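You operate a simulated robot arm through the tools that you are given. There is no shell and no other tool. Be economical: measure what you need, move in short steps, check, and stop when the job is done.

You are at the controls of a simulated robot arm. One attempt, no reset.

## Task
Switch off, refill the tank to the 600 ml line and reseat it.
Fine: the machine switch goes off first and stays off; the tank stands on the worktop while it is filled from the glass jug; the jug goes back where it stood. Set down upright: tank, glass jug.

It is judged by the outcome, as a careful person would: the job done as asked, and still so three seconds after it is handed in. It fails if anything else is knocked over, pushed out of place, dropped, spilled or broken.

## Robot
A 7-joint arm with a two-finger parallel gripper, fixed in place. Base frame: the origin is at the foot of the arm, x ahead of it, y to its left, z up. Lengths are in m, angles in degrees, forces in N, time in s.
With the tool pointing down near the work surface it reaches from about 0.2 to 0.74 m from the base axis. Its first joint turns from -166.0 to 166.0 degrees. Payload 1.57 kg.
The TCP is the grasp point between the finger pads, 0.03 m short of the fingertips. In the tool frame z runs along the fingers and y along their closing line. The gripper opens to 0.11 m. The fingers are 0.024 m wide and 0.012 m thick; the gripper's body (0.048 by 0.112 m) begins 0.078 m behind the TCP.
Orientation is told as [roll, pitch, yaw] about the base's x, y, z axes, in that order, counted from this pose: with the fingers straight down and closing along the base's y, the tool's x points along the base's -x, its y along +y and its z along -z.

## Interface
- The arm moves only by the tool jog_arm. Its arguments are lists of equal length, an entry for each row: "travel": the shift along the base's x, y, z in m, a list of three; "delta_rot": the turn, a rotation vector about the base's x, y, z in degrees, a list of three; "jaw": the finger opening in m, from 0 to 0.11. In form: {"travel": [[dx, dy, dz], ...], "delta_rot": [[ax, ay, az], ...], "jaw": [jaw, ...]}. A call has 1 to 20 rows; each row shifts and turns the commanded pose from where the row before left it. A row lasts 0.2 s, in which the tool goes at most 0.05 m and 8.6 degrees; a call with a longer step from one row to the next is refused whole, and so is a gripper value outside its range. Where a pose cannot be reached the arm comes as near as it can. A force on the tool above 40 N (or 10 N above the force at the start of the call, whichever is more), or a blocked arm, ends the call early, and 0.2 s more pass. The fingers move at their own pace (about 0.045 m/s each) and stop on an object; they squeeze with about 38 N. The grip force told is the motor's: it shows also when the fingers shut on nothing. Time passes only in rows, and 0.2 s behind the last, so rows that do not move let the fingers close. The reply holds the time, the measured pose of the TCP, the force on the tool along the base axes, the opening and the grip force, in the units named above and with some noise, with the torque about the TCP (base axes, N m) and any sound that the robot's microphone picked up, and new pictures: "views" is both (left out), scene, wrist or none.
- Cameras (640 x 400 px; columns grow to the right, rows downward): "scene" is fixed at [0.0487, 0.4996, 1.5069]; the picture's right is [-0.41, -0.91, 0.00], its down [-0.51, 0.23, -0.83] and it looks along [0.76, -0.34, -0.56] (base axes); focal length 270 px, centre (320, 200). "wrist" rides on the gripper at [0.07, 0.016, -0.141] in the tool frame; the picture's right is [-0.23, 0.97, 0.00], its down [-0.85, -0.20, -0.48] and it looks along [-0.47, -0.11, 0.88] (tool axes); focal length 222 px, centre (320, 200). There is no depth. A picture from a camera that has moved, and an enlarged one, comes with that camera's place and axes in the base frame and with its lens.
- slide_trunk(by): slides the trunk up (or, below 0, down) by that many m; the arm rides with it, the base frame stays. It gives what a move gives, with no picture.
- close_up(camera, box): a new picture of the part [left, top, right, bottom] of that camera's present view, enlarged. No time passes.
- sign_off(): hands the job in; it is judged then, once.

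Go step by step. Nothing tells you positions but the pictures and the camera data: compare them with the known pose of the tool, close in by small moves and look again before you grip or let go. The budget is 120 turns and 200 pictures, counting those below and the enlarged ones. Unless the task says otherwise, let go and move clear before handing in, and close with one line.

The tools are called after "Request:" as name(argument=value, ...) on one line, values as JSON. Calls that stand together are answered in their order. jog_arm: Moves the arm, as the interface text tells. Its arguments: {"type":"object","properties":{"travel":{"type":"array","items":{"type":"array","items":{"type":"number"}}},"delta_rot":{"type":"array","items":{"type":"array","items":{"type":"number"}}},"jaw":{"type":"array","items":{"type":"number"}},"views":{"type":"string","enum":["both","scene","wrist","none"]}},"required":["travel","delta_rot","jaw"]} The other tools are called the same way: slide_trunk (by) slides the trunk up or down; close_up (camera, box) takes an enlarged picture of a part of a camera's view; sign_off () hands the job in.

At the start:

```text
time: 0.0
eef_pos: [0.327, 0.0656, 1.3638]
tcp_rot: [0.0, -0.1, 0.0]
force: [-1.2, -0.5, -0.9]
torque: [0.0, -0.01, 0.04]
finger_gap: 0.11
grasp_force: 0.0
trunk travel left (down, up): [-0.525, 0.065]
```

scene: 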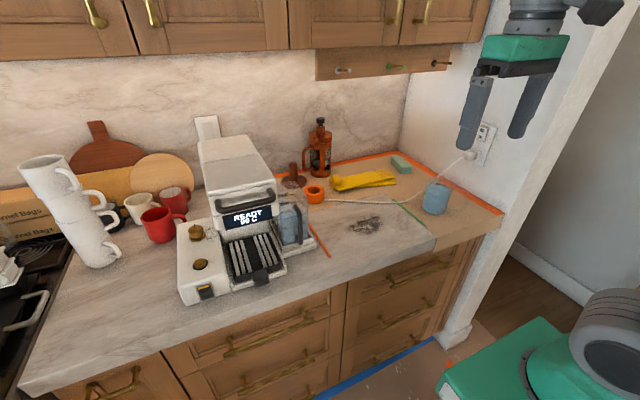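
wrist: 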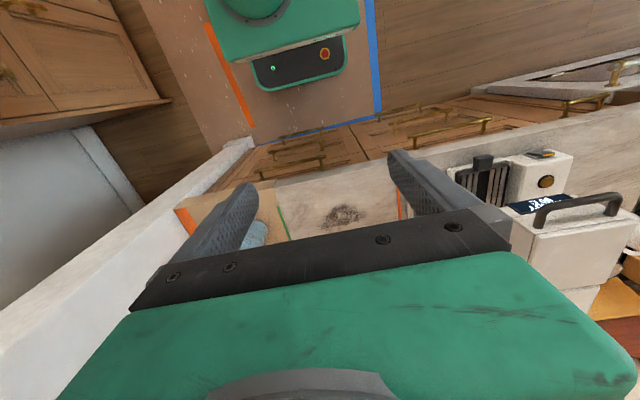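

I see a coffee machine with a tank at its right side, a blue jug further right, and a switch that is probably on the machine's front. I'll take enlarged views first.

Request:
close_up(camera="scene", box=[170, 180, 330, 310])

Request:
close_up(camera="scene", box=[270, 110, 510, 260])

```text
3.08 times, centred on (250, 245) of scene
camera zoom: at [0.0487, 0.4996, 1.5069], right [-0.41, -0.91, 0.0], down [-0.51, 0.23, -0.83], along [0.76, -0.34, -0.56], focal length 832 px, centre (535, 62)
```

zoom: 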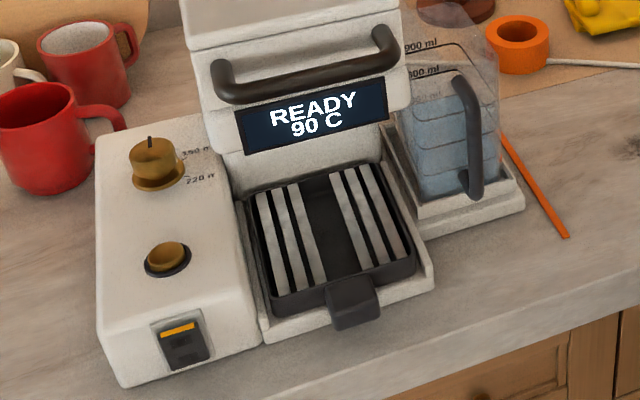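

```text
2.67 times, centred on (390, 185) of scene
camera zoom: at [0.0487, 0.4996, 1.5069], right [-0.41, -0.91, 0.0], down [-0.51, 0.23, -0.83], along [0.76, -0.34, -0.56], focal length 721 px, centre (133, 240)
```

zoom: 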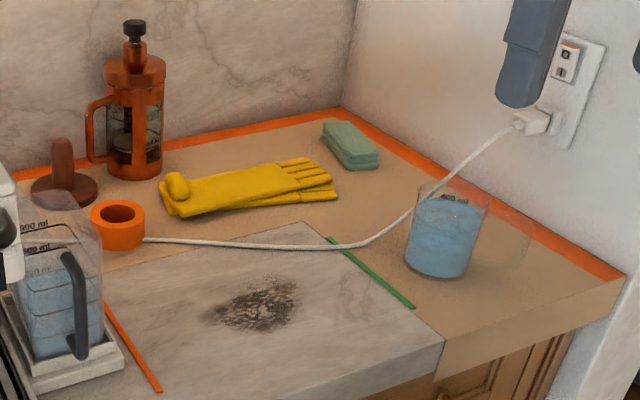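

The worktop is at about z = 0.93, with the switch on the machine's front face near (0.55, 0.58, 0.95). I'll look more closely at the switch and the tank.

Request:
close_up(camera="scene", box=[190, 275, 230, 300])

Request:
close_up(camera="scene", box=[260, 170, 324, 250])

Request:
slide_trunk(by=-0.2)

```text
16.00 times, centred on (210, 288) of scene
camera zoom: at [0.0487, 0.4996, 1.5069], right [-0.41, -0.91, 0.0], down [-0.51, 0.23, -0.83], along [0.76, -0.34, -0.56], focal length 4328 px, centre (2080, -1200)
```

zoom: 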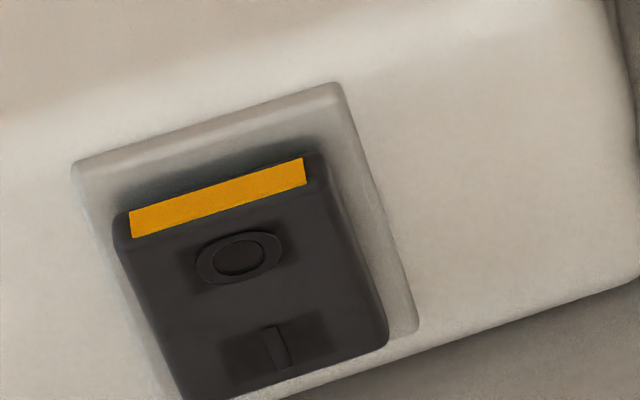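

```text
5.00 times, centred on (292, 210) of scene
camera zoom: at [0.0487, 0.4996, 1.5069], right [-0.41, -0.91, 0.0], down [-0.51, 0.23, -0.83], along [0.76, -0.34, -0.56], focal length 1353 px, centre (460, 150)
```

zoom: 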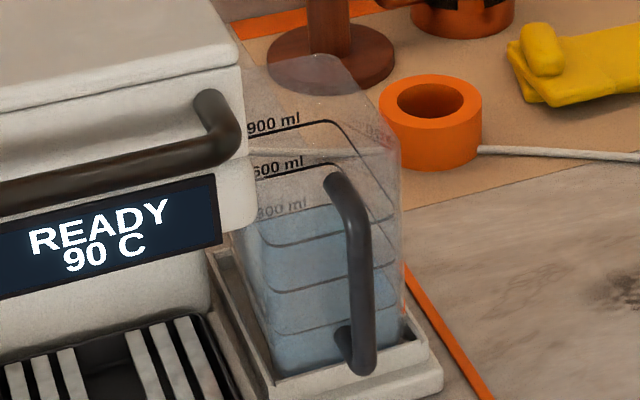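

```text
time: 2.2
eef_pos: [0.3272, 0.0672, 1.164]
tcp_rot: [0.0, 0.1, 0.0]
force: [0.0, 0.5, 0.3]
torque: [-0.03, 0.0, 0.0]
finger_gap: 0.1099
grasp_force: 0.0
trunk travel left (down, up): [-0.325, 0.265]
```

The rocker has 0 at the top, still raised and glowing, so the top half must be pressed. I'll move left with the jaws closing and look on the way at the tank's front.

Request:
jog_arm(travel=[[0.0, 0.045, 0], [0, 0.045, 0], [0, 0.045, 0], [0, 0.045, 0], [0, 0.045, 0], [0, 0.045, 0]], delta_rot=[[0, -8, 0], [0, -8, 0], [0, -8, 0], [0, -8, 0], [0, -8, 0], [0, 0, 0]], jaw=[0, 0, 0, 0, 0, 0], views="both")

```text
time: 3.6
eef_pos: [0.3414, 0.3102, 1.1868]
tcp_rot: [1.5, -34.3, 0.2]
force: [0.3, 1.1, -0.8]
torque: [-0.07, 0.03, -0.03]
finger_gap: 0.0
grasp_force: 7.1
out of reach, approached as far as the arm can: row 5, 6
trunk travel left (down, up): [-0.325, 0.265]
camera wrist: at [0.2034, 0.3221, 1.2645], right [0.17, 0.97, 0.15], down [0.44, -0.21, 0.87], along [0.88, -0.08, -0.46], focal length 222 px, centre (320, 200)
```

scene: 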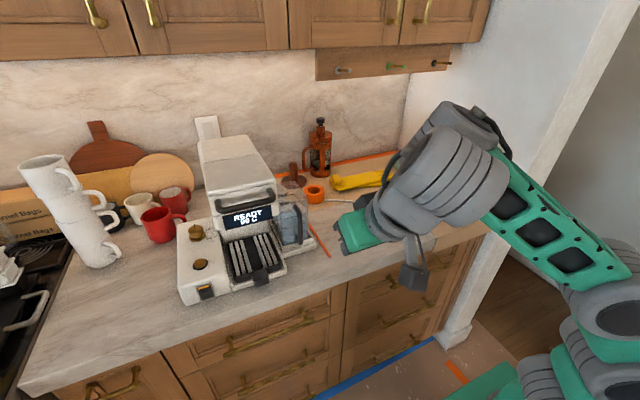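
wrist: 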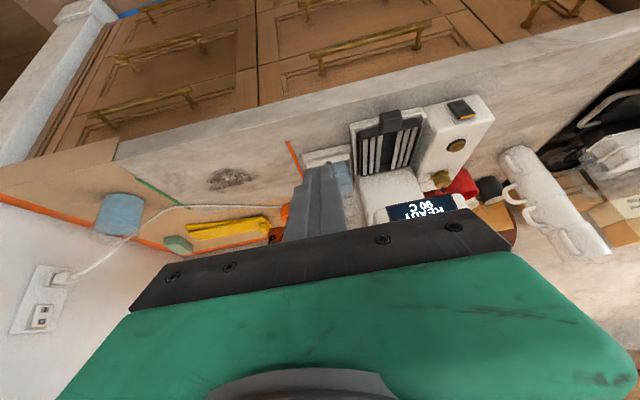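

The switch triangulates to about (0.535, 0.579, 0.963), with the O half near z = 0.973. I'll bring the closed fingertips in front of it, short of contact.

Request:
jog_arm(travel=[[0, 0.045, 0], [0, 0.045, 0], [0, 0.045, 0], [0, 0.045, -0.01], [0, 0.045, -0.02], [0, 0.04, -0.025], [0.015, 0, -0.04], [0.015, 0, -0.03], [0.02, 0, 0], [0.02, 0, 0]], delta_rot=[[0, 0, 0], [0, 0, 0], [0, 0, 0], [0, 0, 0], [0, 0, 0], [0, 0, 0], [0, 0, 0], [0, 0, 0], [0, 0, 0], [0, 0, 0]], jaw=[0, 0, 0, 0, 0, 0, 0, 0, 0, 0])

```text
time: 5.8
eef_pos: [0.4851, 0.445, 1.0673]
tcp_rot: [1.0, -35.1, 0.2]
force: [1.0, -0.5, 0.5]
torque: [0.0, 0.0, 0.02]
finger_gap: 0.0
grasp_force: 21.1
out of reach, approached as far as the arm can: row 1, 2, 3, 4, 5, 6, 7, 8, 9
trunk travel left (down, up): [-0.325, 0.265]
camera wrist: at [0.3466, 0.4576, 1.1431], right [0.17, 0.97, 0.15], down [0.43, -0.21, 0.88], along [0.89, -0.09, -0.45], focal length 222 px, centre (320, 200)
```

scene: 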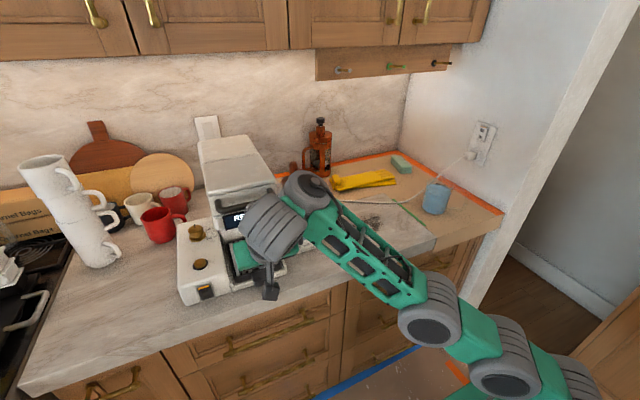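
wrist: 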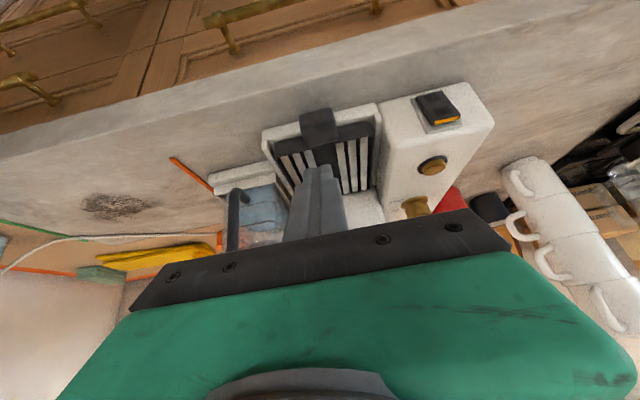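

The arm stretched short of the commanded pose and isn't touching anything. I'll raise the trunk for better reach and turn the tool toward the switch, tilting it radially.

Request:
slide_trunk(by=0.2)

Request:
jog_arm(travel=[[-0.04, 0, 0], [-0.04, 0, 0], [-0.02, 0, 0], [0, 0, 0], [0, 0, 0], [0, 0, 0]], delta_rot=[[0, 0, 8], [0, 0, 8], [0, 0, 8], [0, 0, 8], [0, 0, 8], [0, 0, 0]], jaw=[0, 0, 0, 0, 0, 0], views="scene")

```text
time: 7.9
eef_pos: [0.484, 0.4449, 1.267]
tcp_rot: [1.1, -35.1, 0.0]
force: [0.6, -1.0, 1.1]
torque: [-0.01, 0.01, 0.04]
finger_gap: 0.0002
grasp_force: 21.5
trunk travel left (down, up): [-0.525, 0.065]
```

```text
time: 9.3
eef_pos: [0.3968, 0.4785, 1.3268]
tcp_rot: [1.0, -34.9, 40.2]
force: [-0.7, 0.1, -0.9]
torque: [0.03, 0.0, 0.02]
finger_gap: 0.0004
grasp_force: 21.2
out of reach, approached as far as the arm can: row 1, 2, 3, 4, 5
trunk travel left (down, up): [-0.525, 0.065]
```

scene: 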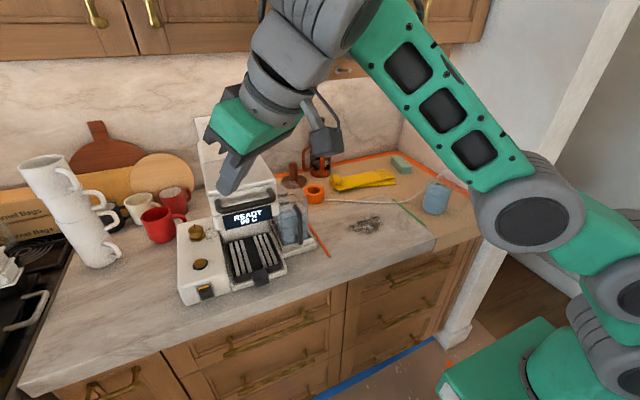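

That pose was reached. Now I'll descend in front of the switch, still clear of the machine.

Request:
jog_arm(travel=[[0, 0.01, -0.045], [0, 0.01, -0.045], [0, 0.01, -0.045], [0, 0.01, -0.045], [0.01, 0.01, -0.045], [0.01, 0.01, -0.045], [0.01, 0, -0.03], [0, 0, 0]], delta_rot=[[0, 0, 0], [0, 0, 0], [0, 0, 0], [0, 0, 0], [0, 0, 0], [0, 0, 0], [0, 0, 0], [0, 0, 0]], jaw=[0, 0, 0, 0, 0, 0, 0, 0])

```text
time: 11.1
eef_pos: [0.4277, 0.559, 1.1943]
tcp_rot: [1.0, -32.7, 40.2]
force: [-0.3, -1.0, -0.2]
torque: [0.0, 0.02, 0.01]
finger_gap: 0.0
grasp_force: 21.7
out of reach, approached as far as the arm can: row 1, 2, 3, 4, 5, 6, 7
trunk travel left (down, up): [-0.525, 0.065]
camera wrist: at [0.3149, 0.4818, 1.2749], right [-0.49, 0.86, 0.14], down [0.49, 0.14, 0.86], along [0.72, 0.49, -0.49], focal length 222 px, centre (320, 200)
```

scene: 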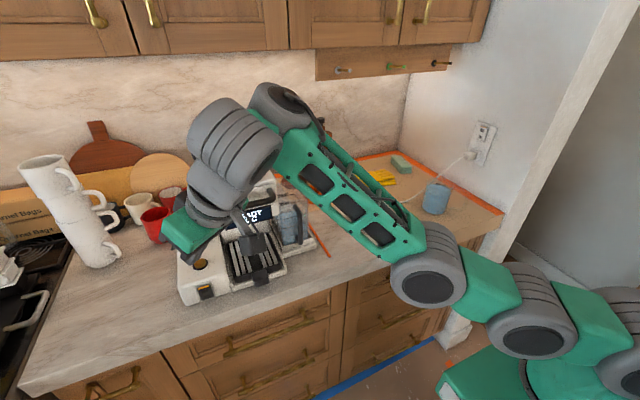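
wrist: 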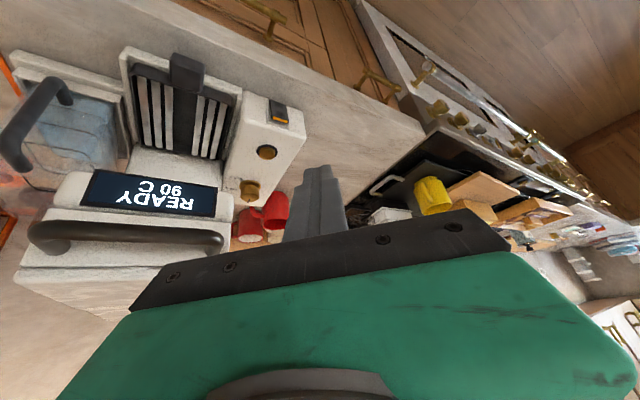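

The arm follows slowly, but its configuration is good. I'll use the trunk to lower the tool straight down in front of the machine, at x about 0.43, clear of its front.

Request:
slide_trunk(by=-0.17)

Request:
jog_arm(travel=[[0.01, 0, 0], [0, 0, 0]], delta_rot=[[0, 0, 0], [0, 0, 0]], jaw=[0, 0])

```text
time: 13.1
eef_pos: [0.4272, 0.5579, 1.024]
tcp_rot: [1.0, -32.7, 40.0]
force: [0.0, -0.4, 0.1]
torque: [-0.01, -0.02, 0.03]
finger_gap: 0.0
grasp_force: 21.4
trunk travel left (down, up): [-0.355, 0.235]
```

```text
time: 13.7
eef_pos: [0.4348, 0.5554, 1.0244]
tcp_rot: [1.0, -32.6, 40.1]
force: [-0.5, -0.1, -0.1]
torque: [0.01, 0.03, 0.03]
finger_gap: 0.0
grasp_force: 21.4
out of reach, approached as far as the arm can: row 1
trunk travel left (down, up): [-0.355, 0.235]
camera wrist: at [0.3233, 0.4787, 1.1062], right [-0.49, 0.86, 0.14], down [0.49, 0.14, 0.86], along [0.72, 0.49, -0.49], focal length 222 px, centre (320, 200)
```

scene: 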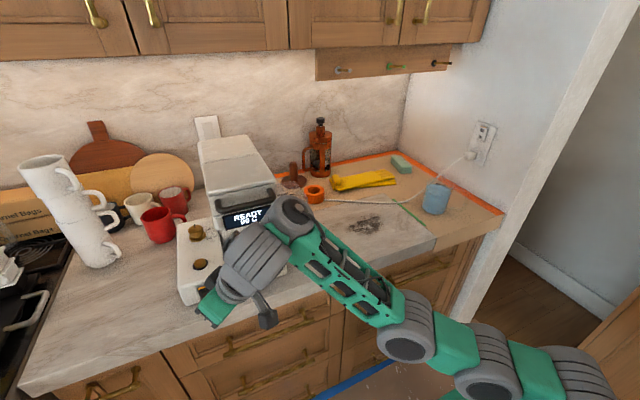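
wrist: 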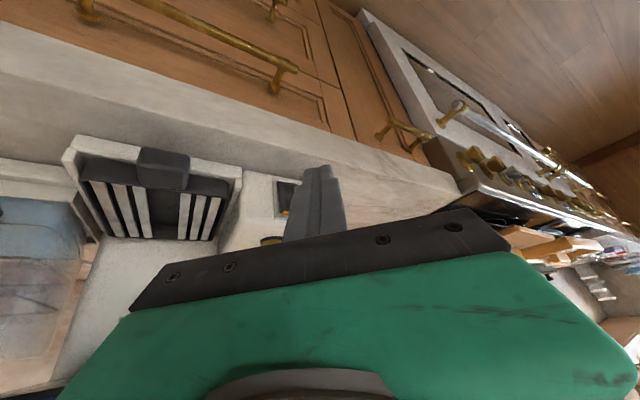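

The arm is nearly at full stretch. Tilting the fingers closer to horizontal should gain reach, so I'll do that around the fingertip.

Request:
jog_arm(travel=[[0, 0, 0], [0, 0, 0], [0, 0, 0], [0, 0, 0], [0, 0, 0]], delta_rot=[[4.5, -5.4, 0], [4.5, -5.4, 0], [4.5, -5.4, 0], [4.5, -5.4, 0], [0, 0, 0]], jaw=[0, 0, 0, 0, 0])

```text
time: 14.9
eef_pos: [0.4353, 0.554, 1.0245]
tcp_rot: [0.9, -32.7, 40.0]
force: [0.4, 0.2, -0.3]
torque: [0.01, 0.03, 0.03]
finger_gap: 0.0004
grasp_force: 21.0
out of reach, approached as far as the arm can: row 1, 2, 3, 4
trunk travel left (down, up): [-0.355, 0.235]
camera wrist: at [0.3233, 0.4787, 1.1062], right [-0.49, 0.86, 0.14], down [0.49, 0.14, 0.86], along [0.72, 0.49, -0.49], focal length 222 px, centre (320, 200)
```

scene: 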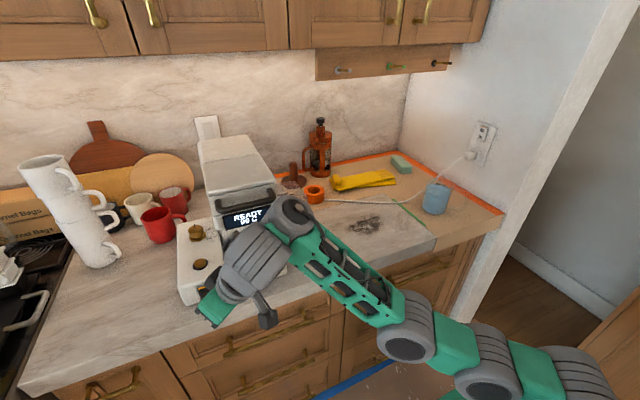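
wrist: 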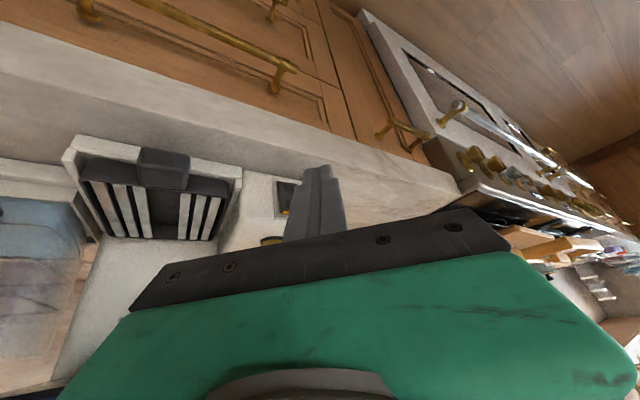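

The pose didn't change at all, so a joint limit is probably in the way. I'll probe a few small moves away from the counter to learn which directions are free.

Request:
jog_arm(travel=[[0, 0, 0.02], [0, 0, 0], [-0.02, -0.02, 0], [0, 0, 0], [0, 0, 0], [0, 0, 0]], delta_rot=[[0, 0, 0], [0, 0, 0], [0, 0, 0], [0, 0, 0], [3, -3.6, 0], [0, 0, 0]], jaw=[0, 0, 0, 0, 0, 0], views="none")

Request:
jog_arm(travel=[[0, 0, 0], [0, 0, 0], [0, 0, 0], [0, 0, 0], [0, 0, 0]], delta_rot=[[0, 0, -6], [0, 0, 0], [-3, 3.6, 0], [0, 0, 0], [0, 0, 0]], jaw=[0, 0, 0, 0, 0], views="none")

```text
time: 16.3
eef_pos: [0.4243, 0.5521, 1.0652]
tcp_rot: [0.9, -36.3, 40.0]
force: [-0.4, -0.1, -0.2]
torque: [0.0, 0.0, 0.0]
finger_gap: 0.0
grasp_force: 21.6
out of reach, approached as far as the arm can: row 3, 5
trunk travel left (down, up): [-0.355, 0.235]
```

```text
time: 17.5
eef_pos: [0.4242, 0.5519, 1.0654]
tcp_rot: [1.0, -31.6, 40.2]
force: [-0.2, -0.2, -0.3]
torque: [0.02, -0.01, 0.02]
finger_gap: 0.0002
grasp_force: 21.6
out of reach, approached as far as the arm can: row 1
trunk travel left (down, up): [-0.355, 0.235]
```

Up and un-tilt are free, while backward and more tilt are not, so the arm wants the tool higher relative to its shoulder. I'll raise the tool and lower the trunk by the same amount.

Request:
jog_arm(travel=[[0, 0, 0.04], [0, 0, 0.04], [0, 0, 0.04], [0, 0, 0.04], [0, 0, 0]], delta_rot=[[0, 0, 0], [0, 0, 0], [0, 0, 0], [0, 0, 0], [0, 0, 0]], jaw=[0, 0, 0, 0, 0], views="none")

Request:
slide_trunk(by=-0.16)

Request:
jog_arm(travel=[[0, 0, 0], [0, 0, 0], [0, 0, 0], [0, 0, 0]], delta_rot=[[4.5, -5.4, 0], [4.5, -5.4, 0], [4.5, -5.4, 0], [0, 0, 0]], jaw=[0, 0, 0, 0], views="scene")

```text
time: 18.7
eef_pos: [0.3903, 0.5291, 1.1867]
tcp_rot: [0.9, -31.7, 40.1]
force: [-0.8, -0.1, 0.3]
torque: [0.01, -0.02, -0.01]
finger_gap: 0.0
grasp_force: 21.6
out of reach, approached as far as the arm can: row 2, 3, 4
trunk travel left (down, up): [-0.355, 0.235]
```

```text
time: 20.5
eef_pos: [0.3909, 0.5303, 1.0268]
tcp_rot: [0.8, -31.7, 40.0]
force: [-0.1, 0.0, -0.9]
torque: [0.02, -0.01, 0.01]
finger_gap: 0.0
grasp_force: 21.4
trunk travel left (down, up): [-0.195, 0.395]
```

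```text
time: 21.5
eef_pos: [0.3883, 0.5237, 1.0403]
tcp_rot: [0.9, -48.4, 40.1]
force: [0.0, 0.1, -0.2]
torque: [-0.01, 0.02, -0.02]
finger_gap: 0.0
grasp_force: 21.3
out of reach, approached as far as the arm can: row 1, 3
trunk travel left (down, up): [-0.195, 0.395]
```

scene: 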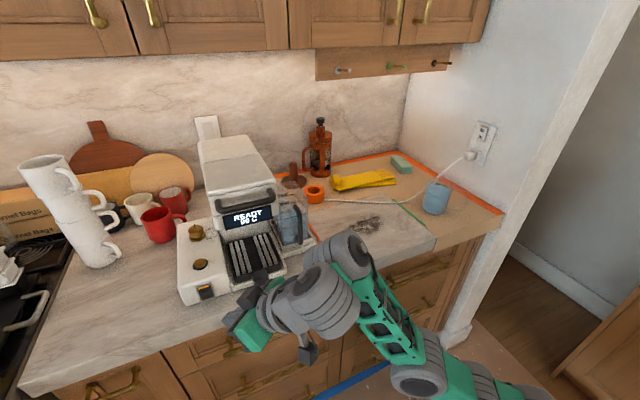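

The tilt is working now, at 48°. I'll move toward the switch in small steps.

Request:
jog_arm(travel=[[0.02, 0.01, 0], [0.02, 0.01, 0], [0.02, 0.01, -0.01], [0.01, 0.01, -0.015], [0, 0, 0]], delta_rot=[[0, 0, 0], [0, 0, 0], [0, 0, 0], [0, 0, 0], [0, 0, 0]], jaw=[0, 0, 0, 0, 0], views="both")

```text
time: 22.7
eef_pos: [0.4097, 0.5245, 1.0155]
tcp_rot: [0.8, -46.2, 40.3]
force: [-0.2, -0.5, -0.9]
torque: [0.03, -0.01, 0.0]
finger_gap: 0.0
grasp_force: 21.4
out of reach, approached as far as the arm can: row 1, 2, 3, 4
trunk travel left (down, up): [-0.195, 0.395]
camera wrist: at [0.2863, 0.4376, 1.0646], right [-0.52, 0.84, 0.17], down [0.32, 0.0, 0.95], along [0.79, 0.54, -0.27], focal length 222 px, centre (320, 200)
```

scene: 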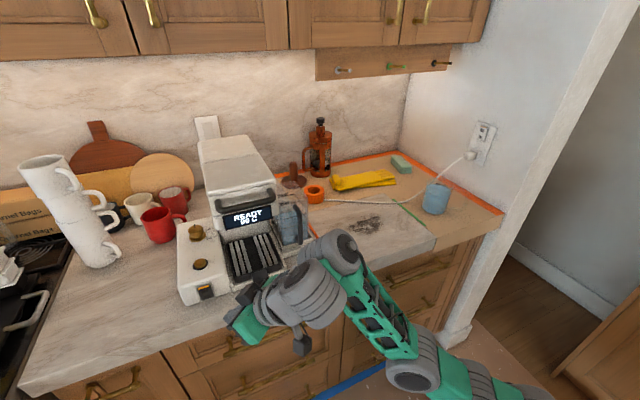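
wrist: 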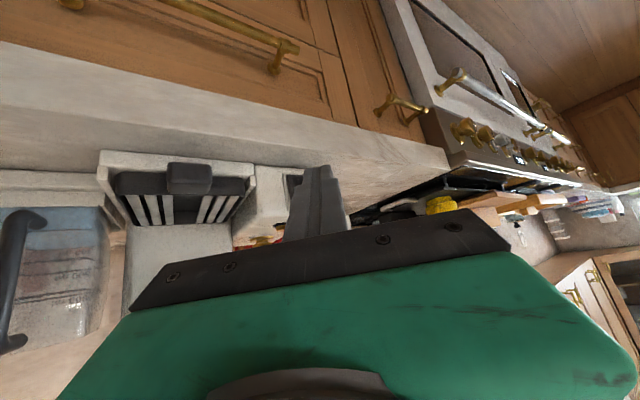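

I now think the arm is nearly straight because the shoulder sits well below the wrist. I'll raise the trunk fully, then fold and descend in front of the machine.

Request:
slide_trunk(by=0.33)

Request:
jog_arm(travel=[[-0.02, -0.02, -0.03], [-0.02, -0.02, -0.03], [-0.02, -0.02, -0.03], [-0.01, -0.01, -0.03], [0, 0, -0.03], [0, 0, -0.03], [0, 0, -0.03], [0, 0, -0.03], [0, 0, 0]], delta_rot=[[0, 0, 0], [0, 0, 0], [0, 0, 0], [0, 0, 0], [0, 0, 0], [0, 0, 0], [0, 0, 0], [0, 0, 0], [0, 0, 0]], jaw=[0, 0, 0, 0, 0, 0, 0, 0, 0], views="scene")

```text
time: 25.9
eef_pos: [0.4103, 0.5244, 1.3451]
tcp_rot: [0.8, -46.1, 40.3]
force: [-0.4, -0.5, -0.7]
torque: [0.0, -0.02, 0.01]
finger_gap: 0.0001
grasp_force: 20.9
trunk travel left (down, up): [-0.525, 0.065]
```

```text
time: 27.9
eef_pos: [0.4132, 0.529, 1.3293]
tcp_rot: [0.7, -44.5, 40.4]
force: [0.2, 0.0, 0.6]
torque: [-0.02, -0.03, 0.01]
finger_gap: 0.0
grasp_force: 21.7
out of reach, approached as far as the arm can: row 1, 2, 3, 4, 5, 6, 7, 8
trunk travel left (down, up): [-0.525, 0.065]
```

scene: 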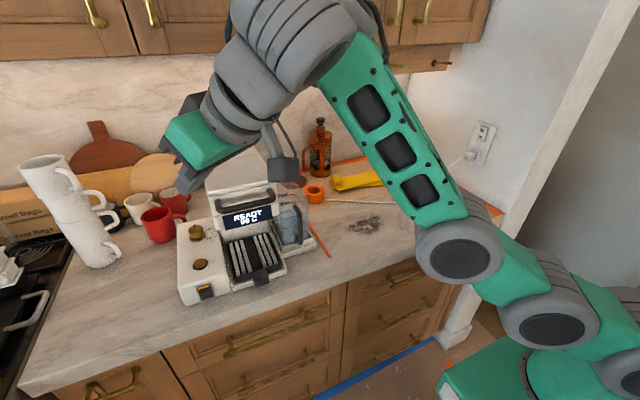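

The arm seems locked straight, which makes direct retraction singular. I'll retract in very small steps so the elbow can start to bend.

Request:
jog_arm(travel=[[-0.001, -0.001, -0.001], [-0.001, -0.001, -0.001], [-0.001, -0.001, -0.001], [-0.001, -0.001, -0.001], [-0.002, -0.002, -0.002], [-0.002, -0.002, -0.002], [-0.002, -0.002, -0.002], [-0.003, -0.003, -0.003], [-0.003, -0.003, -0.003], [-0.004, -0.004, -0.004], [-0.004, -0.004, -0.004], [-0.005, -0.005, -0.005], [-0.005, -0.005, -0.005], [0, 0, 0]], delta_rot=[[0, 0, 0], [0, 0, 0], [0, 0, 0], [0, 0, 0], [0, 0, 0], [0, 0, 0], [0, 0, 0], [0, 0, 0], [0, 0, 0], [0, 0, 0], [0, 0, 0], [0, 0, 0], [0, 0, 0], [0, 0, 0]], jaw=[0, 0, 0, 0, 0, 0, 0, 0, 0, 0, 0, 0, 0, 0], views="none")

```text
time: 30.9
eef_pos: [0.4038, 0.531, 1.3368]
tcp_rot: [0.7, -45.3, 40.3]
force: [0.7, 0.3, -0.5]
torque: [0.0, 0.0, -0.01]
finger_gap: 0.0001
grasp_force: 21.3
out of reach, approached as far as the arm can: row 2, 4, 5, 6, 7, 8, 9, 10, 11, 12, 13
trunk travel left (down, up): [-0.525, 0.065]
```

That is still blocked. I'll go back to the starting pose, where the arm was well conditioned, and from there look for a better path down.

Request:
jog_arm(travel=[[-0.007, -0.042, 0.003], [-0.007, -0.042, 0.003], [-0.007, -0.042, 0.003], [-0.007, -0.042, 0.003], [-0.007, -0.042, 0.003], [-0.007, -0.042, 0.003], [-0.007, -0.042, 0.003], [-0.007, -0.042, 0.003], [-0.007, -0.042, 0.003], [-0.007, -0.042, 0], [-0.007, -0.042, 0], [0, 0, 0]], delta_rot=[[-4.8, 5.75, 0], [-4.8, 5.75, 0], [-4.8, 5.75, 0], [-4.8, 5.75, 0], [-4.8, 5.75, 0], [-4.8, 5.75, 0], [0, 0, -8], [0, 0, -8], [0, 0, -8], [0, 0, -8], [0, 0, -8], [0, 0, 0]], jaw=[0, 0, 0, 0, 0, 0, 0, 0, 0, 0, 0, 0], views="scene")

```text
time: 33.5
eef_pos: [0.3312, 0.0795, 1.3716]
tcp_rot: [1.1, -1.1, 0.0]
force: [-0.3, 0.7, 0.3]
torque: [0.0, 0.03, -0.01]
finger_gap: 0.0
grasp_force: 21.8
out of reach, approached as far as the arm can: row 1
trunk travel left (down, up): [-0.525, 0.065]
```

scene: 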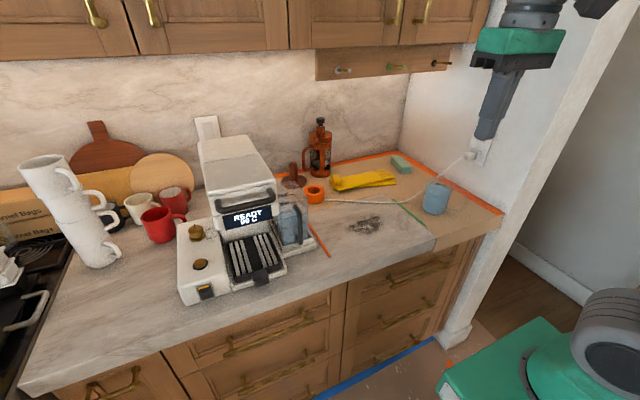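

That worked smoothly. Now I'll descend here, in front of the counter, with the trunk still high.

Request:
jog_arm(travel=[[0, 0, -0.03], [0, 0, -0.03], [0, 0, -0.03], [0, 0, -0.03], [0, 0, -0.03], [0, 0, -0.03], [0, 0, -0.03], [0, 0, -0.03], [0, 0, 0]], delta_rot=[[0, 0, 0], [0, 0, 0], [0, 0, 0], [0, 0, 0], [0, 0, 0], [0, 0, 0], [0, 0, 0], [0, 0, 0], [0, 0, 0]], jaw=[0, 0, 0, 0, 0, 0, 0, 0, 0], views="scene")

```text
time: 35.4
eef_pos: [0.3328, 0.0759, 1.0732]
tcp_rot: [-3.6, 9.6, -0.6]
force: [-1.0, 0.4, 0.1]
torque: [0.04, -0.01, 0.01]
finger_gap: 0.0
grasp_force: 21.0
trunk travel left (down, up): [-0.525, 0.065]
stopped in row 9: the arm was blocked; the commanded pose is now the measured one
```

scene: 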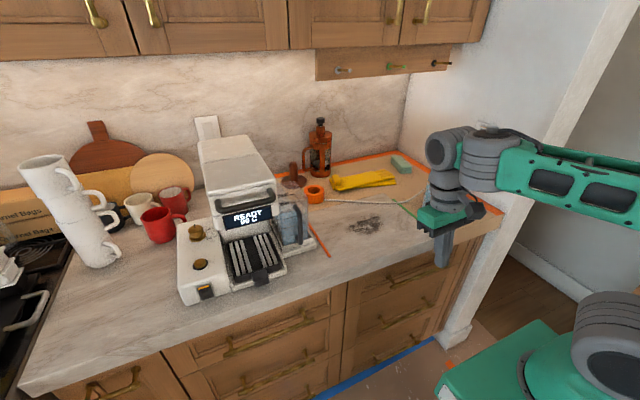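

The elbow now swings out to the right, perhaps toward the wall, and the arm stopped. I'll move left, away from the wall, and level the tool.

Request:
jog_arm(travel=[[0, 0.02, 0.01], [0, 0.03, 0.0], [0, 0.03, 0], [0, 0.03, 0], [0, 0.03, 0], [0, 0, 0]], delta_rot=[[1, -2, 0], [1, -2, 0], [1, -2, 0], [0.6, -3, 0.6], [0, 0, 0], [0, 0, 0]], jaw=[0, 0, 0, 0, 0, 0], views="scene")

```text
time: 36.1
eef_pos: [0.3518, 0.0925, 1.0422]
tcp_rot: [-5.2, 10.3, -11.6]
force: [0.5, 0.6, -0.7]
torque: [-0.04, 0.02, 0.0]
finger_gap: 0.0003
grasp_force: 21.1
trunk travel left (down, up): [-0.525, 0.065]
stopped in row 3: the arm was blocked; the commanded pose is now the measured one
```

scene: 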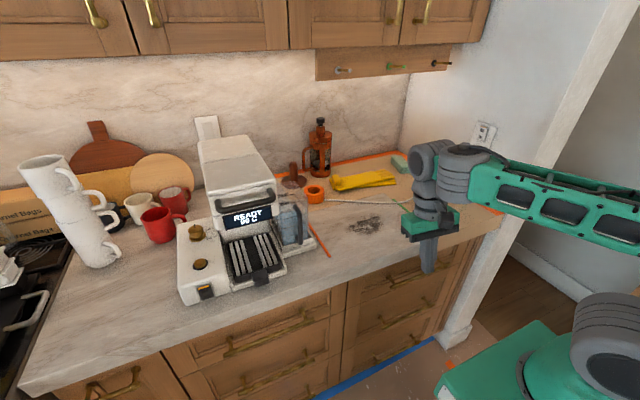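

It stopped again. I'll try raising the tool gently to see whether it's free in that direction.

Request:
jog_arm(travel=[[0, 0, 0.01], [0, 0, 0.015], [0, 0, 0.02], [0, 0, 0.02], [0, 0, 0.02], [0, 0, 0]], delta_rot=[[0, 0, 0], [0, 0, 0], [0, 0, 0], [0, 0, 0], [0, 0, 0], [0, 0, 0]], jaw=[0, 0, 0, 0, 0, 0], views="none")

```text
time: 37.5
eef_pos: [0.3517, 0.0907, 1.1387]
tcp_rot: [-5.2, 10.4, -12.0]
force: [0.1, 0.7, 0.0]
torque: [-0.03, 0.0, -0.01]
finger_gap: 0.0
grasp_force: 21.5
trunk travel left (down, up): [-0.525, 0.065]
```

It moves up freely. Next I'll straighten the orientation and move left at this height.

Request:
jog_arm(travel=[[0, 0.01, 0], [0, 0.02, 0], [0, 0.03, 0], [0, 0.03, 0], [0, 0.03, 0], [0, 0.03, 0], [0, 0.03, 0], [0, 0.03, 0], [0, 0, 0]], delta_rot=[[1.3, -2.6, 3], [1.3, -2.6, 3], [1.3, -2.6, 3], [1.3, -2.6, 3], [0, 0, 5], [0, 0, 5], [0, 0, 5], [0, 0, 5], [0, 0, 0]], jaw=[0, 0, 0, 0, 0, 0, 0, 0, 0], views="scene")

```text
time: 39.5
eef_pos: [0.3525, 0.3004, 1.1377]
tcp_rot: [1.0, 0.5, 20.7]
force: [-0.2, 0.0, -0.6]
torque: [0.0, -0.06, 0.0]
finger_gap: 0.0
grasp_force: 21.3
trunk travel left (down, up): [-0.525, 0.065]
```

scene: 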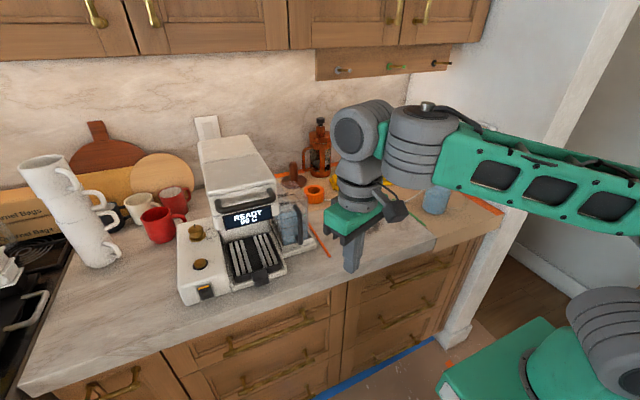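

No reach problems now. I'll continue left to the switch and tilt the fingers forward.

Request:
jog_arm(travel=[[0.005, 0.03, 0], [0.005, 0.03, 0], [0.005, 0.03, 0], [0.005, 0.03, 0], [0.005, 0.03, 0], [0.005, 0.03, 0], [0.005, 0.03, 0], [0.005, 0.03, 0], [0, 0, 0]], delta_rot=[[2.1, -5.6, 0], [2.1, -5.6, 0], [2.1, -5.6, 0], [2.1, -5.6, 0], [2.1, -5.6, 0], [2.1, -5.6, 0], [2.1, -5.6, 0], [0, 0, 0], [0, 0, 0]], jaw=[0, 0, 0, 0, 0, 0, 0, 0, 0], views="scene")

```text
time: 41.5
eef_pos: [0.3942, 0.5419, 1.1369]
tcp_rot: [1.0, -41.4, 20.6]
force: [0.4, -0.7, 0.4]
torque: [0.01, -0.01, -0.04]
finger_gap: 0.0
grasp_force: 21.4
trunk travel left (down, up): [-0.525, 0.065]
```

scene: 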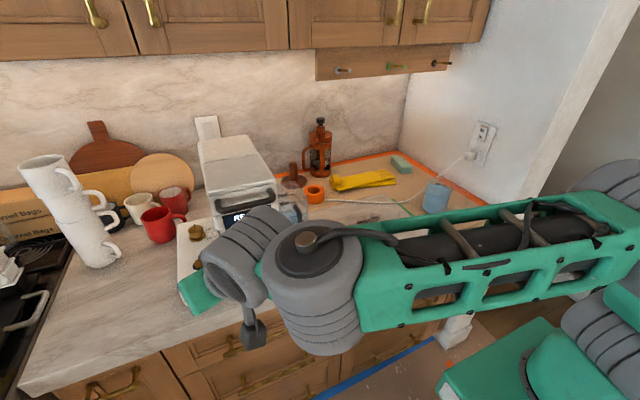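

The reach is good here. I'll lower by the trunk and approach to look at the switch.

Request:
slide_trunk(by=-0.12)

Request:
jog_arm(travel=[[0.02, 0.01, 0], [0.02, 0.01, 0], [0.02, 0.01, 0], [0.02, 0, 0], [0, 0, 0]], delta_rot=[[0, 0, 0], [0, 0, 0], [0, 0, 0], [0, 0, 0], [0, 0, 0]], jaw=[0, 0, 0, 0, 0])

```text
time: 43.0
eef_pos: [0.3928, 0.5416, 1.018]
tcp_rot: [1.0, -41.3, 20.7]
force: [0.0, -0.1, -0.6]
torque: [-0.01, -0.01, 0.01]
finger_gap: 0.0
grasp_force: 21.2
trunk travel left (down, up): [-0.405, 0.185]
```

```text
time: 44.2
eef_pos: [0.4738, 0.5722, 1.0182]
tcp_rot: [0.9, -41.3, 20.7]
force: [0.3, -0.1, -0.5]
torque: [0.02, -0.01, -0.01]
finger_gap: 0.0001
grasp_force: 21.4
trunk travel left (down, up): [-0.405, 0.185]
camera wrist: at [0.3323, 0.533, 1.079], right [-0.19, 0.97, 0.16], down [0.38, -0.08, 0.92], along [0.9, 0.24, -0.35], focal length 222 px, centre (320, 200)
```

scene: 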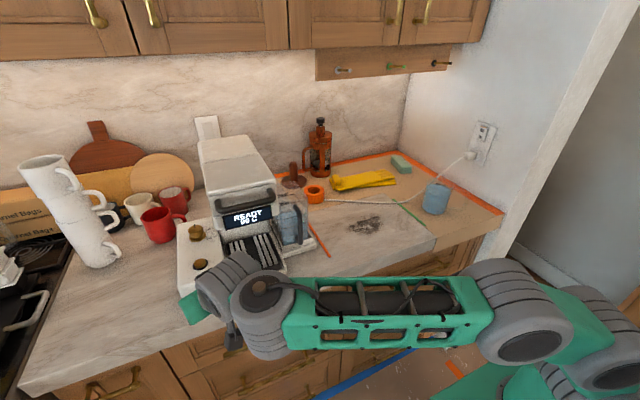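
wrist: 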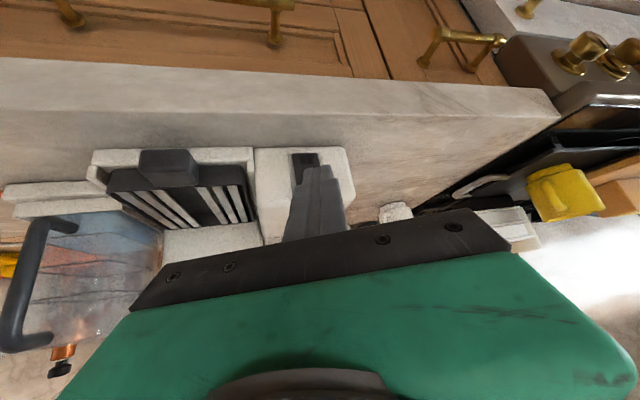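

Request:
close_up(camera="wrist", box=[250, 130, 370, 205])

```text
5.33 times, centred on (310, 168) of wrist
camera zoom: at [0.3323, 0.533, 1.079], right [-0.19, 0.97, 0.16], down [0.38, -0.08, 0.92], along [0.9, 0.24, -0.35], focal length 1185 px, centre (373, 373)
```

zoom: 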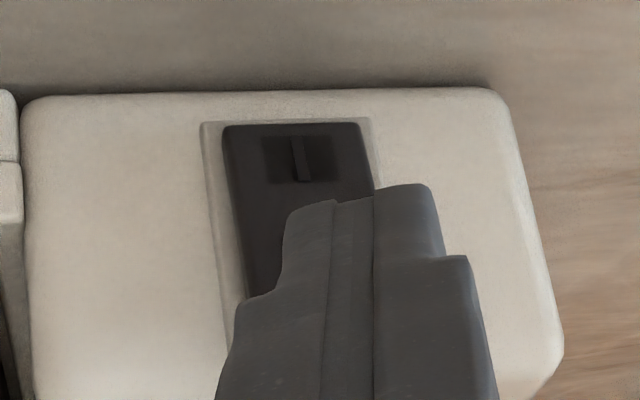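

The I mark is at about z = 0.952 and the O at about z = 0.975, both near y = 0.58. I'll lower 26 mm and push slowly forward on the O half.

Request:
jog_arm(travel=[[0, -0.002, -0.014], [0, 0, -0.012], [0, 0, 0], [0.008, 0, 0], [0.008, 0, 0], [0.005, 0, 0], [0.004, 0, 0], [0, 0, 0]], delta_rot=[[0, 0, 0], [0, 0, 0], [0, 0, 0], [0, 0, 0], [0, 0, 0], [0, 0, 0], [0, 0, 0], [0, 0, 0]], jaw=[0, 0, 0, 0, 0, 0, 0, 0], views="wrist")

```text
time: 46.0
eef_pos: [0.5005, 0.5671, 0.9906]
tcp_rot: [1.1, -41.3, 20.8]
force: [0.3, -0.8, 0.1]
torque: [-0.02, -0.02, 0.03]
finger_gap: 0.0001
grasp_force: 21.2
trunk travel left (down, up): [-0.405, 0.185]
camera wrist: at [0.358, 0.5297, 1.0518], right [-0.19, 0.97, 0.16], down [0.38, -0.08, 0.92], along [0.9, 0.24, -0.35], focal length 222 px, centre (320, 200)
```

wrist: 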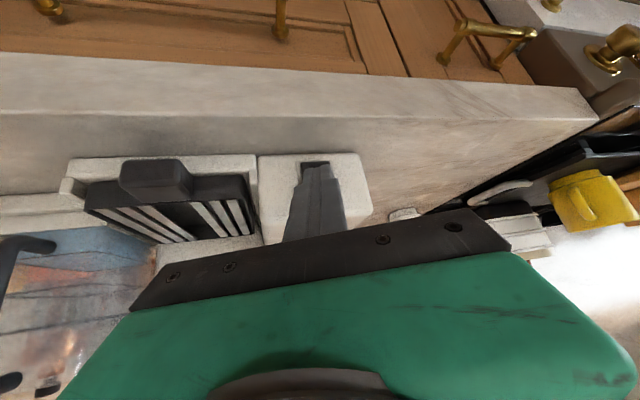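

There's no contact yet. I'll continue forward in small steps.

Request:
jog_arm(travel=[[0.004, 0.002, 0], [0.004, 0.002, 0], [0.004, 0, 0], [0, 0, 0]], delta_rot=[[0, 0, 0], [0, 0, 0], [0, 0, 0], [0, 0, 0]], jaw=[0, 0, 0, 0], views="wrist")

Request:
close_up(camera="wrist", box=[250, 130, 390, 218])

Request:
close_up(camera="scene", box=[170, 200, 290, 310])

```text
time: 47.0
eef_pos: [0.5097, 0.5741, 0.9923]
tcp_rot: [1.0, -41.3, 20.7]
force: [-2.3, -1.1, 0.2]
torque: [-0.03, 0.02, -0.01]
finger_gap: 0.0001
grasp_force: 20.8
trunk travel left (down, up): [-0.405, 0.185]
camera wrist: at [0.369, 0.5351, 1.0523], right [-0.19, 0.97, 0.16], down [0.38, -0.08, 0.92], along [0.9, 0.24, -0.35], focal length 222 px, centre (320, 200)
```

wrist: 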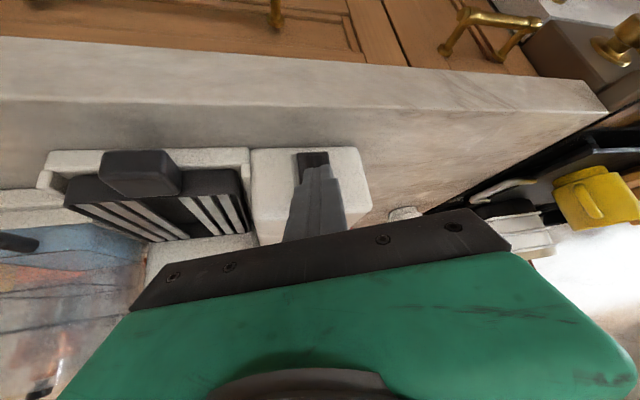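

```text
4.55 times, centred on (320, 174) of wrist
camera zoom: at [0.369, 0.5351, 1.0523], right [-0.19, 0.97, 0.16], down [0.38, -0.08, 0.92], along [0.9, 0.24, -0.35], focal length 1010 px, centre (320, 318)
```

zoom: 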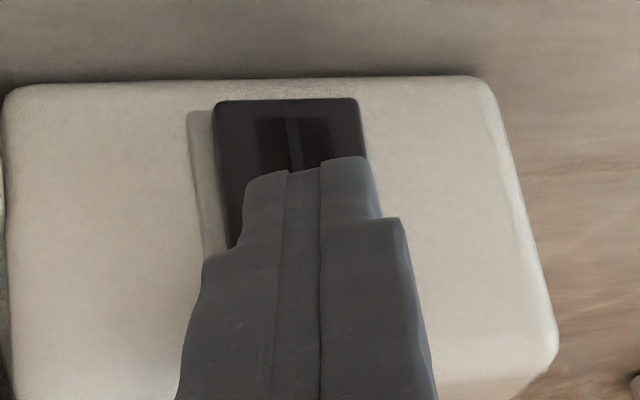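

```text
3.64 times, centred on (230, 255) of scene
camera zoom: at [0.0487, 0.4996, 1.5069], right [-0.41, -0.91, 0.0], down [-0.51, 0.23, -0.83], along [0.76, -0.34, -0.56], focal length 984 px, centre (647, 0)
```

zoom: 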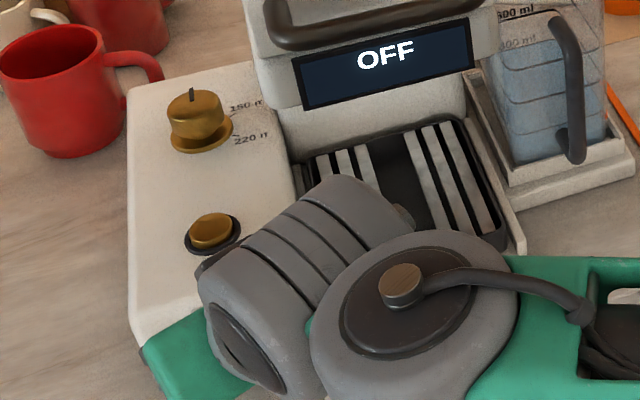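

The display now reads OFF. I'll retreat straight back and then move over to inspect the tank.

Request:
jog_arm(travel=[[-0.02, 0, 0], [-0.04, 0, 0.0], [-0.045, 0, 0.01], [-0.03, -0.03, 0.03], [0, -0.045, 0.03], [0, -0.045, 0.02], [0, -0.045, 0], [0, -0.045, 0], [0, -0.03, 0], [0, 0, 0]], delta_rot=[[0, 0, 0], [0, 0, 0], [0, 0, 0], [0, 0, -5], [0, 0, -5], [0, 0, -5], [0, 0, -5], [0, 0, 0], [0, 0, 0], [0, 0, 0]], jaw=[0, 0, 0, 0.05, 0.08, 0.08, 0.08, 0.08, 0.08, 0.08])

```text
refused: row 4 steps farther than a row can; nothing moved
```

Request:
jog_arm(travel=[[-0.02, 0, 0], [-0.04, 0, 0.0], [-0.045, 0, 0.01], [-0.02, -0.03, 0.03], [0, -0.035, 0.03], [0, -0.04, 0.02], [0, -0.045, 0], [0, -0.045, 0], [0, -0.045, 0], [0, 0, 0]], delta_rot=[[0, 0, 0], [0, 0, 0], [0, 0, 0], [0, 0, -5], [0, 0, -5], [0, 0, -5], [0, 0, -5], [0, 0, 0], [0, 0, 0], [0, 0, 0]], jaw=[0, 0, 0, 0.05, 0.08, 0.08, 0.08, 0.08, 0.08, 0.08])

```text
time: 49.2
eef_pos: [0.3844, 0.3305, 1.082]
tcp_rot: [1.0, -41.3, 0.5]
force: [-0.7, -0.2, -0.6]
torque: [0.01, 0.02, 0.0]
finger_gap: 0.0799
grasp_force: 0.1
trunk travel left (down, up): [-0.405, 0.185]
camera wrist: at [0.238, 0.3419, 1.1426], right [0.15, 0.98, 0.16], down [0.33, -0.2, 0.92], along [0.93, -0.08, -0.35], focal length 222 px, centre (320, 200)
```

scene: 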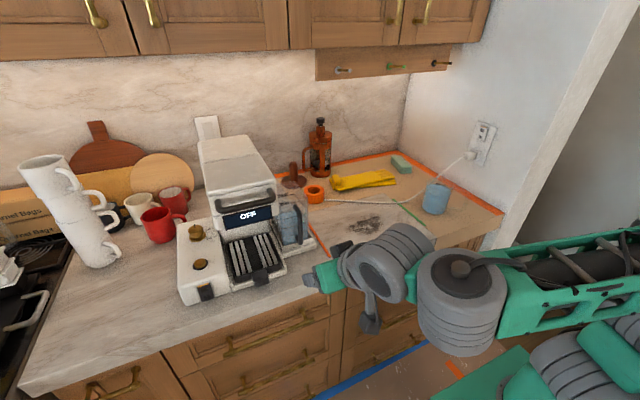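
wrist: 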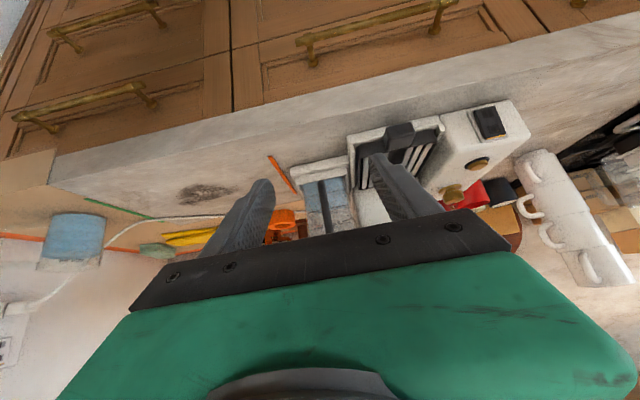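

Request:
close_up(camera="wrist", box=[260, 140, 400, 240])

Request:
close_up(camera="scene", box=[264, 180, 320, 255])

Request:
close_up(camera="wrist", box=[20, 190, 140, 280])

```text
4.00 times, centred on (330, 190) of wrist
camera zoom: at [0.238, 0.3419, 1.1426], right [0.15, 0.98, 0.16], down [0.33, -0.2, 0.92], along [0.93, -0.08, -0.35], focal length 888 px, centre (280, 240)
```

zoom: 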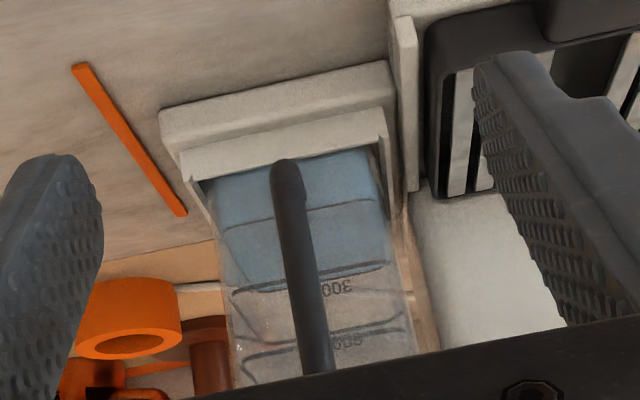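

```text
5.33 times, centred on (292, 218) of scene
camera zoom: at [0.0487, 0.4996, 1.5069], right [-0.41, -0.91, 0.0], down [-0.51, 0.23, -0.83], along [0.76, -0.34, -0.56], focal length 1443 px, centre (469, 107)
```

zoom: 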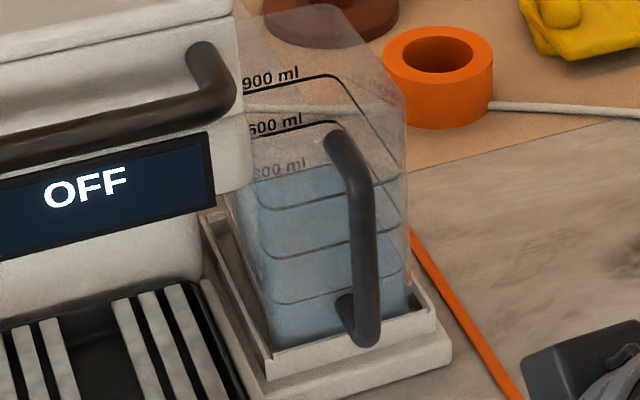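

```text
4.44 times, centred on (80, 235) of wrist
camera zoom: at [0.238, 0.3419, 1.1426], right [0.15, 0.98, 0.16], down [0.33, -0.2, 0.92], along [0.93, -0.08, -0.35], focal length 987 px, centre (1387, 44)
```

zoom: 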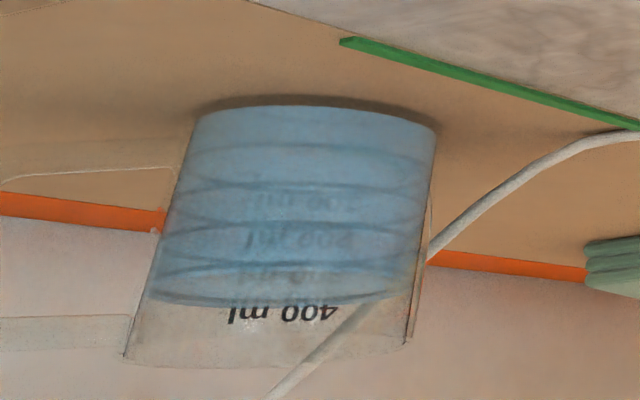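

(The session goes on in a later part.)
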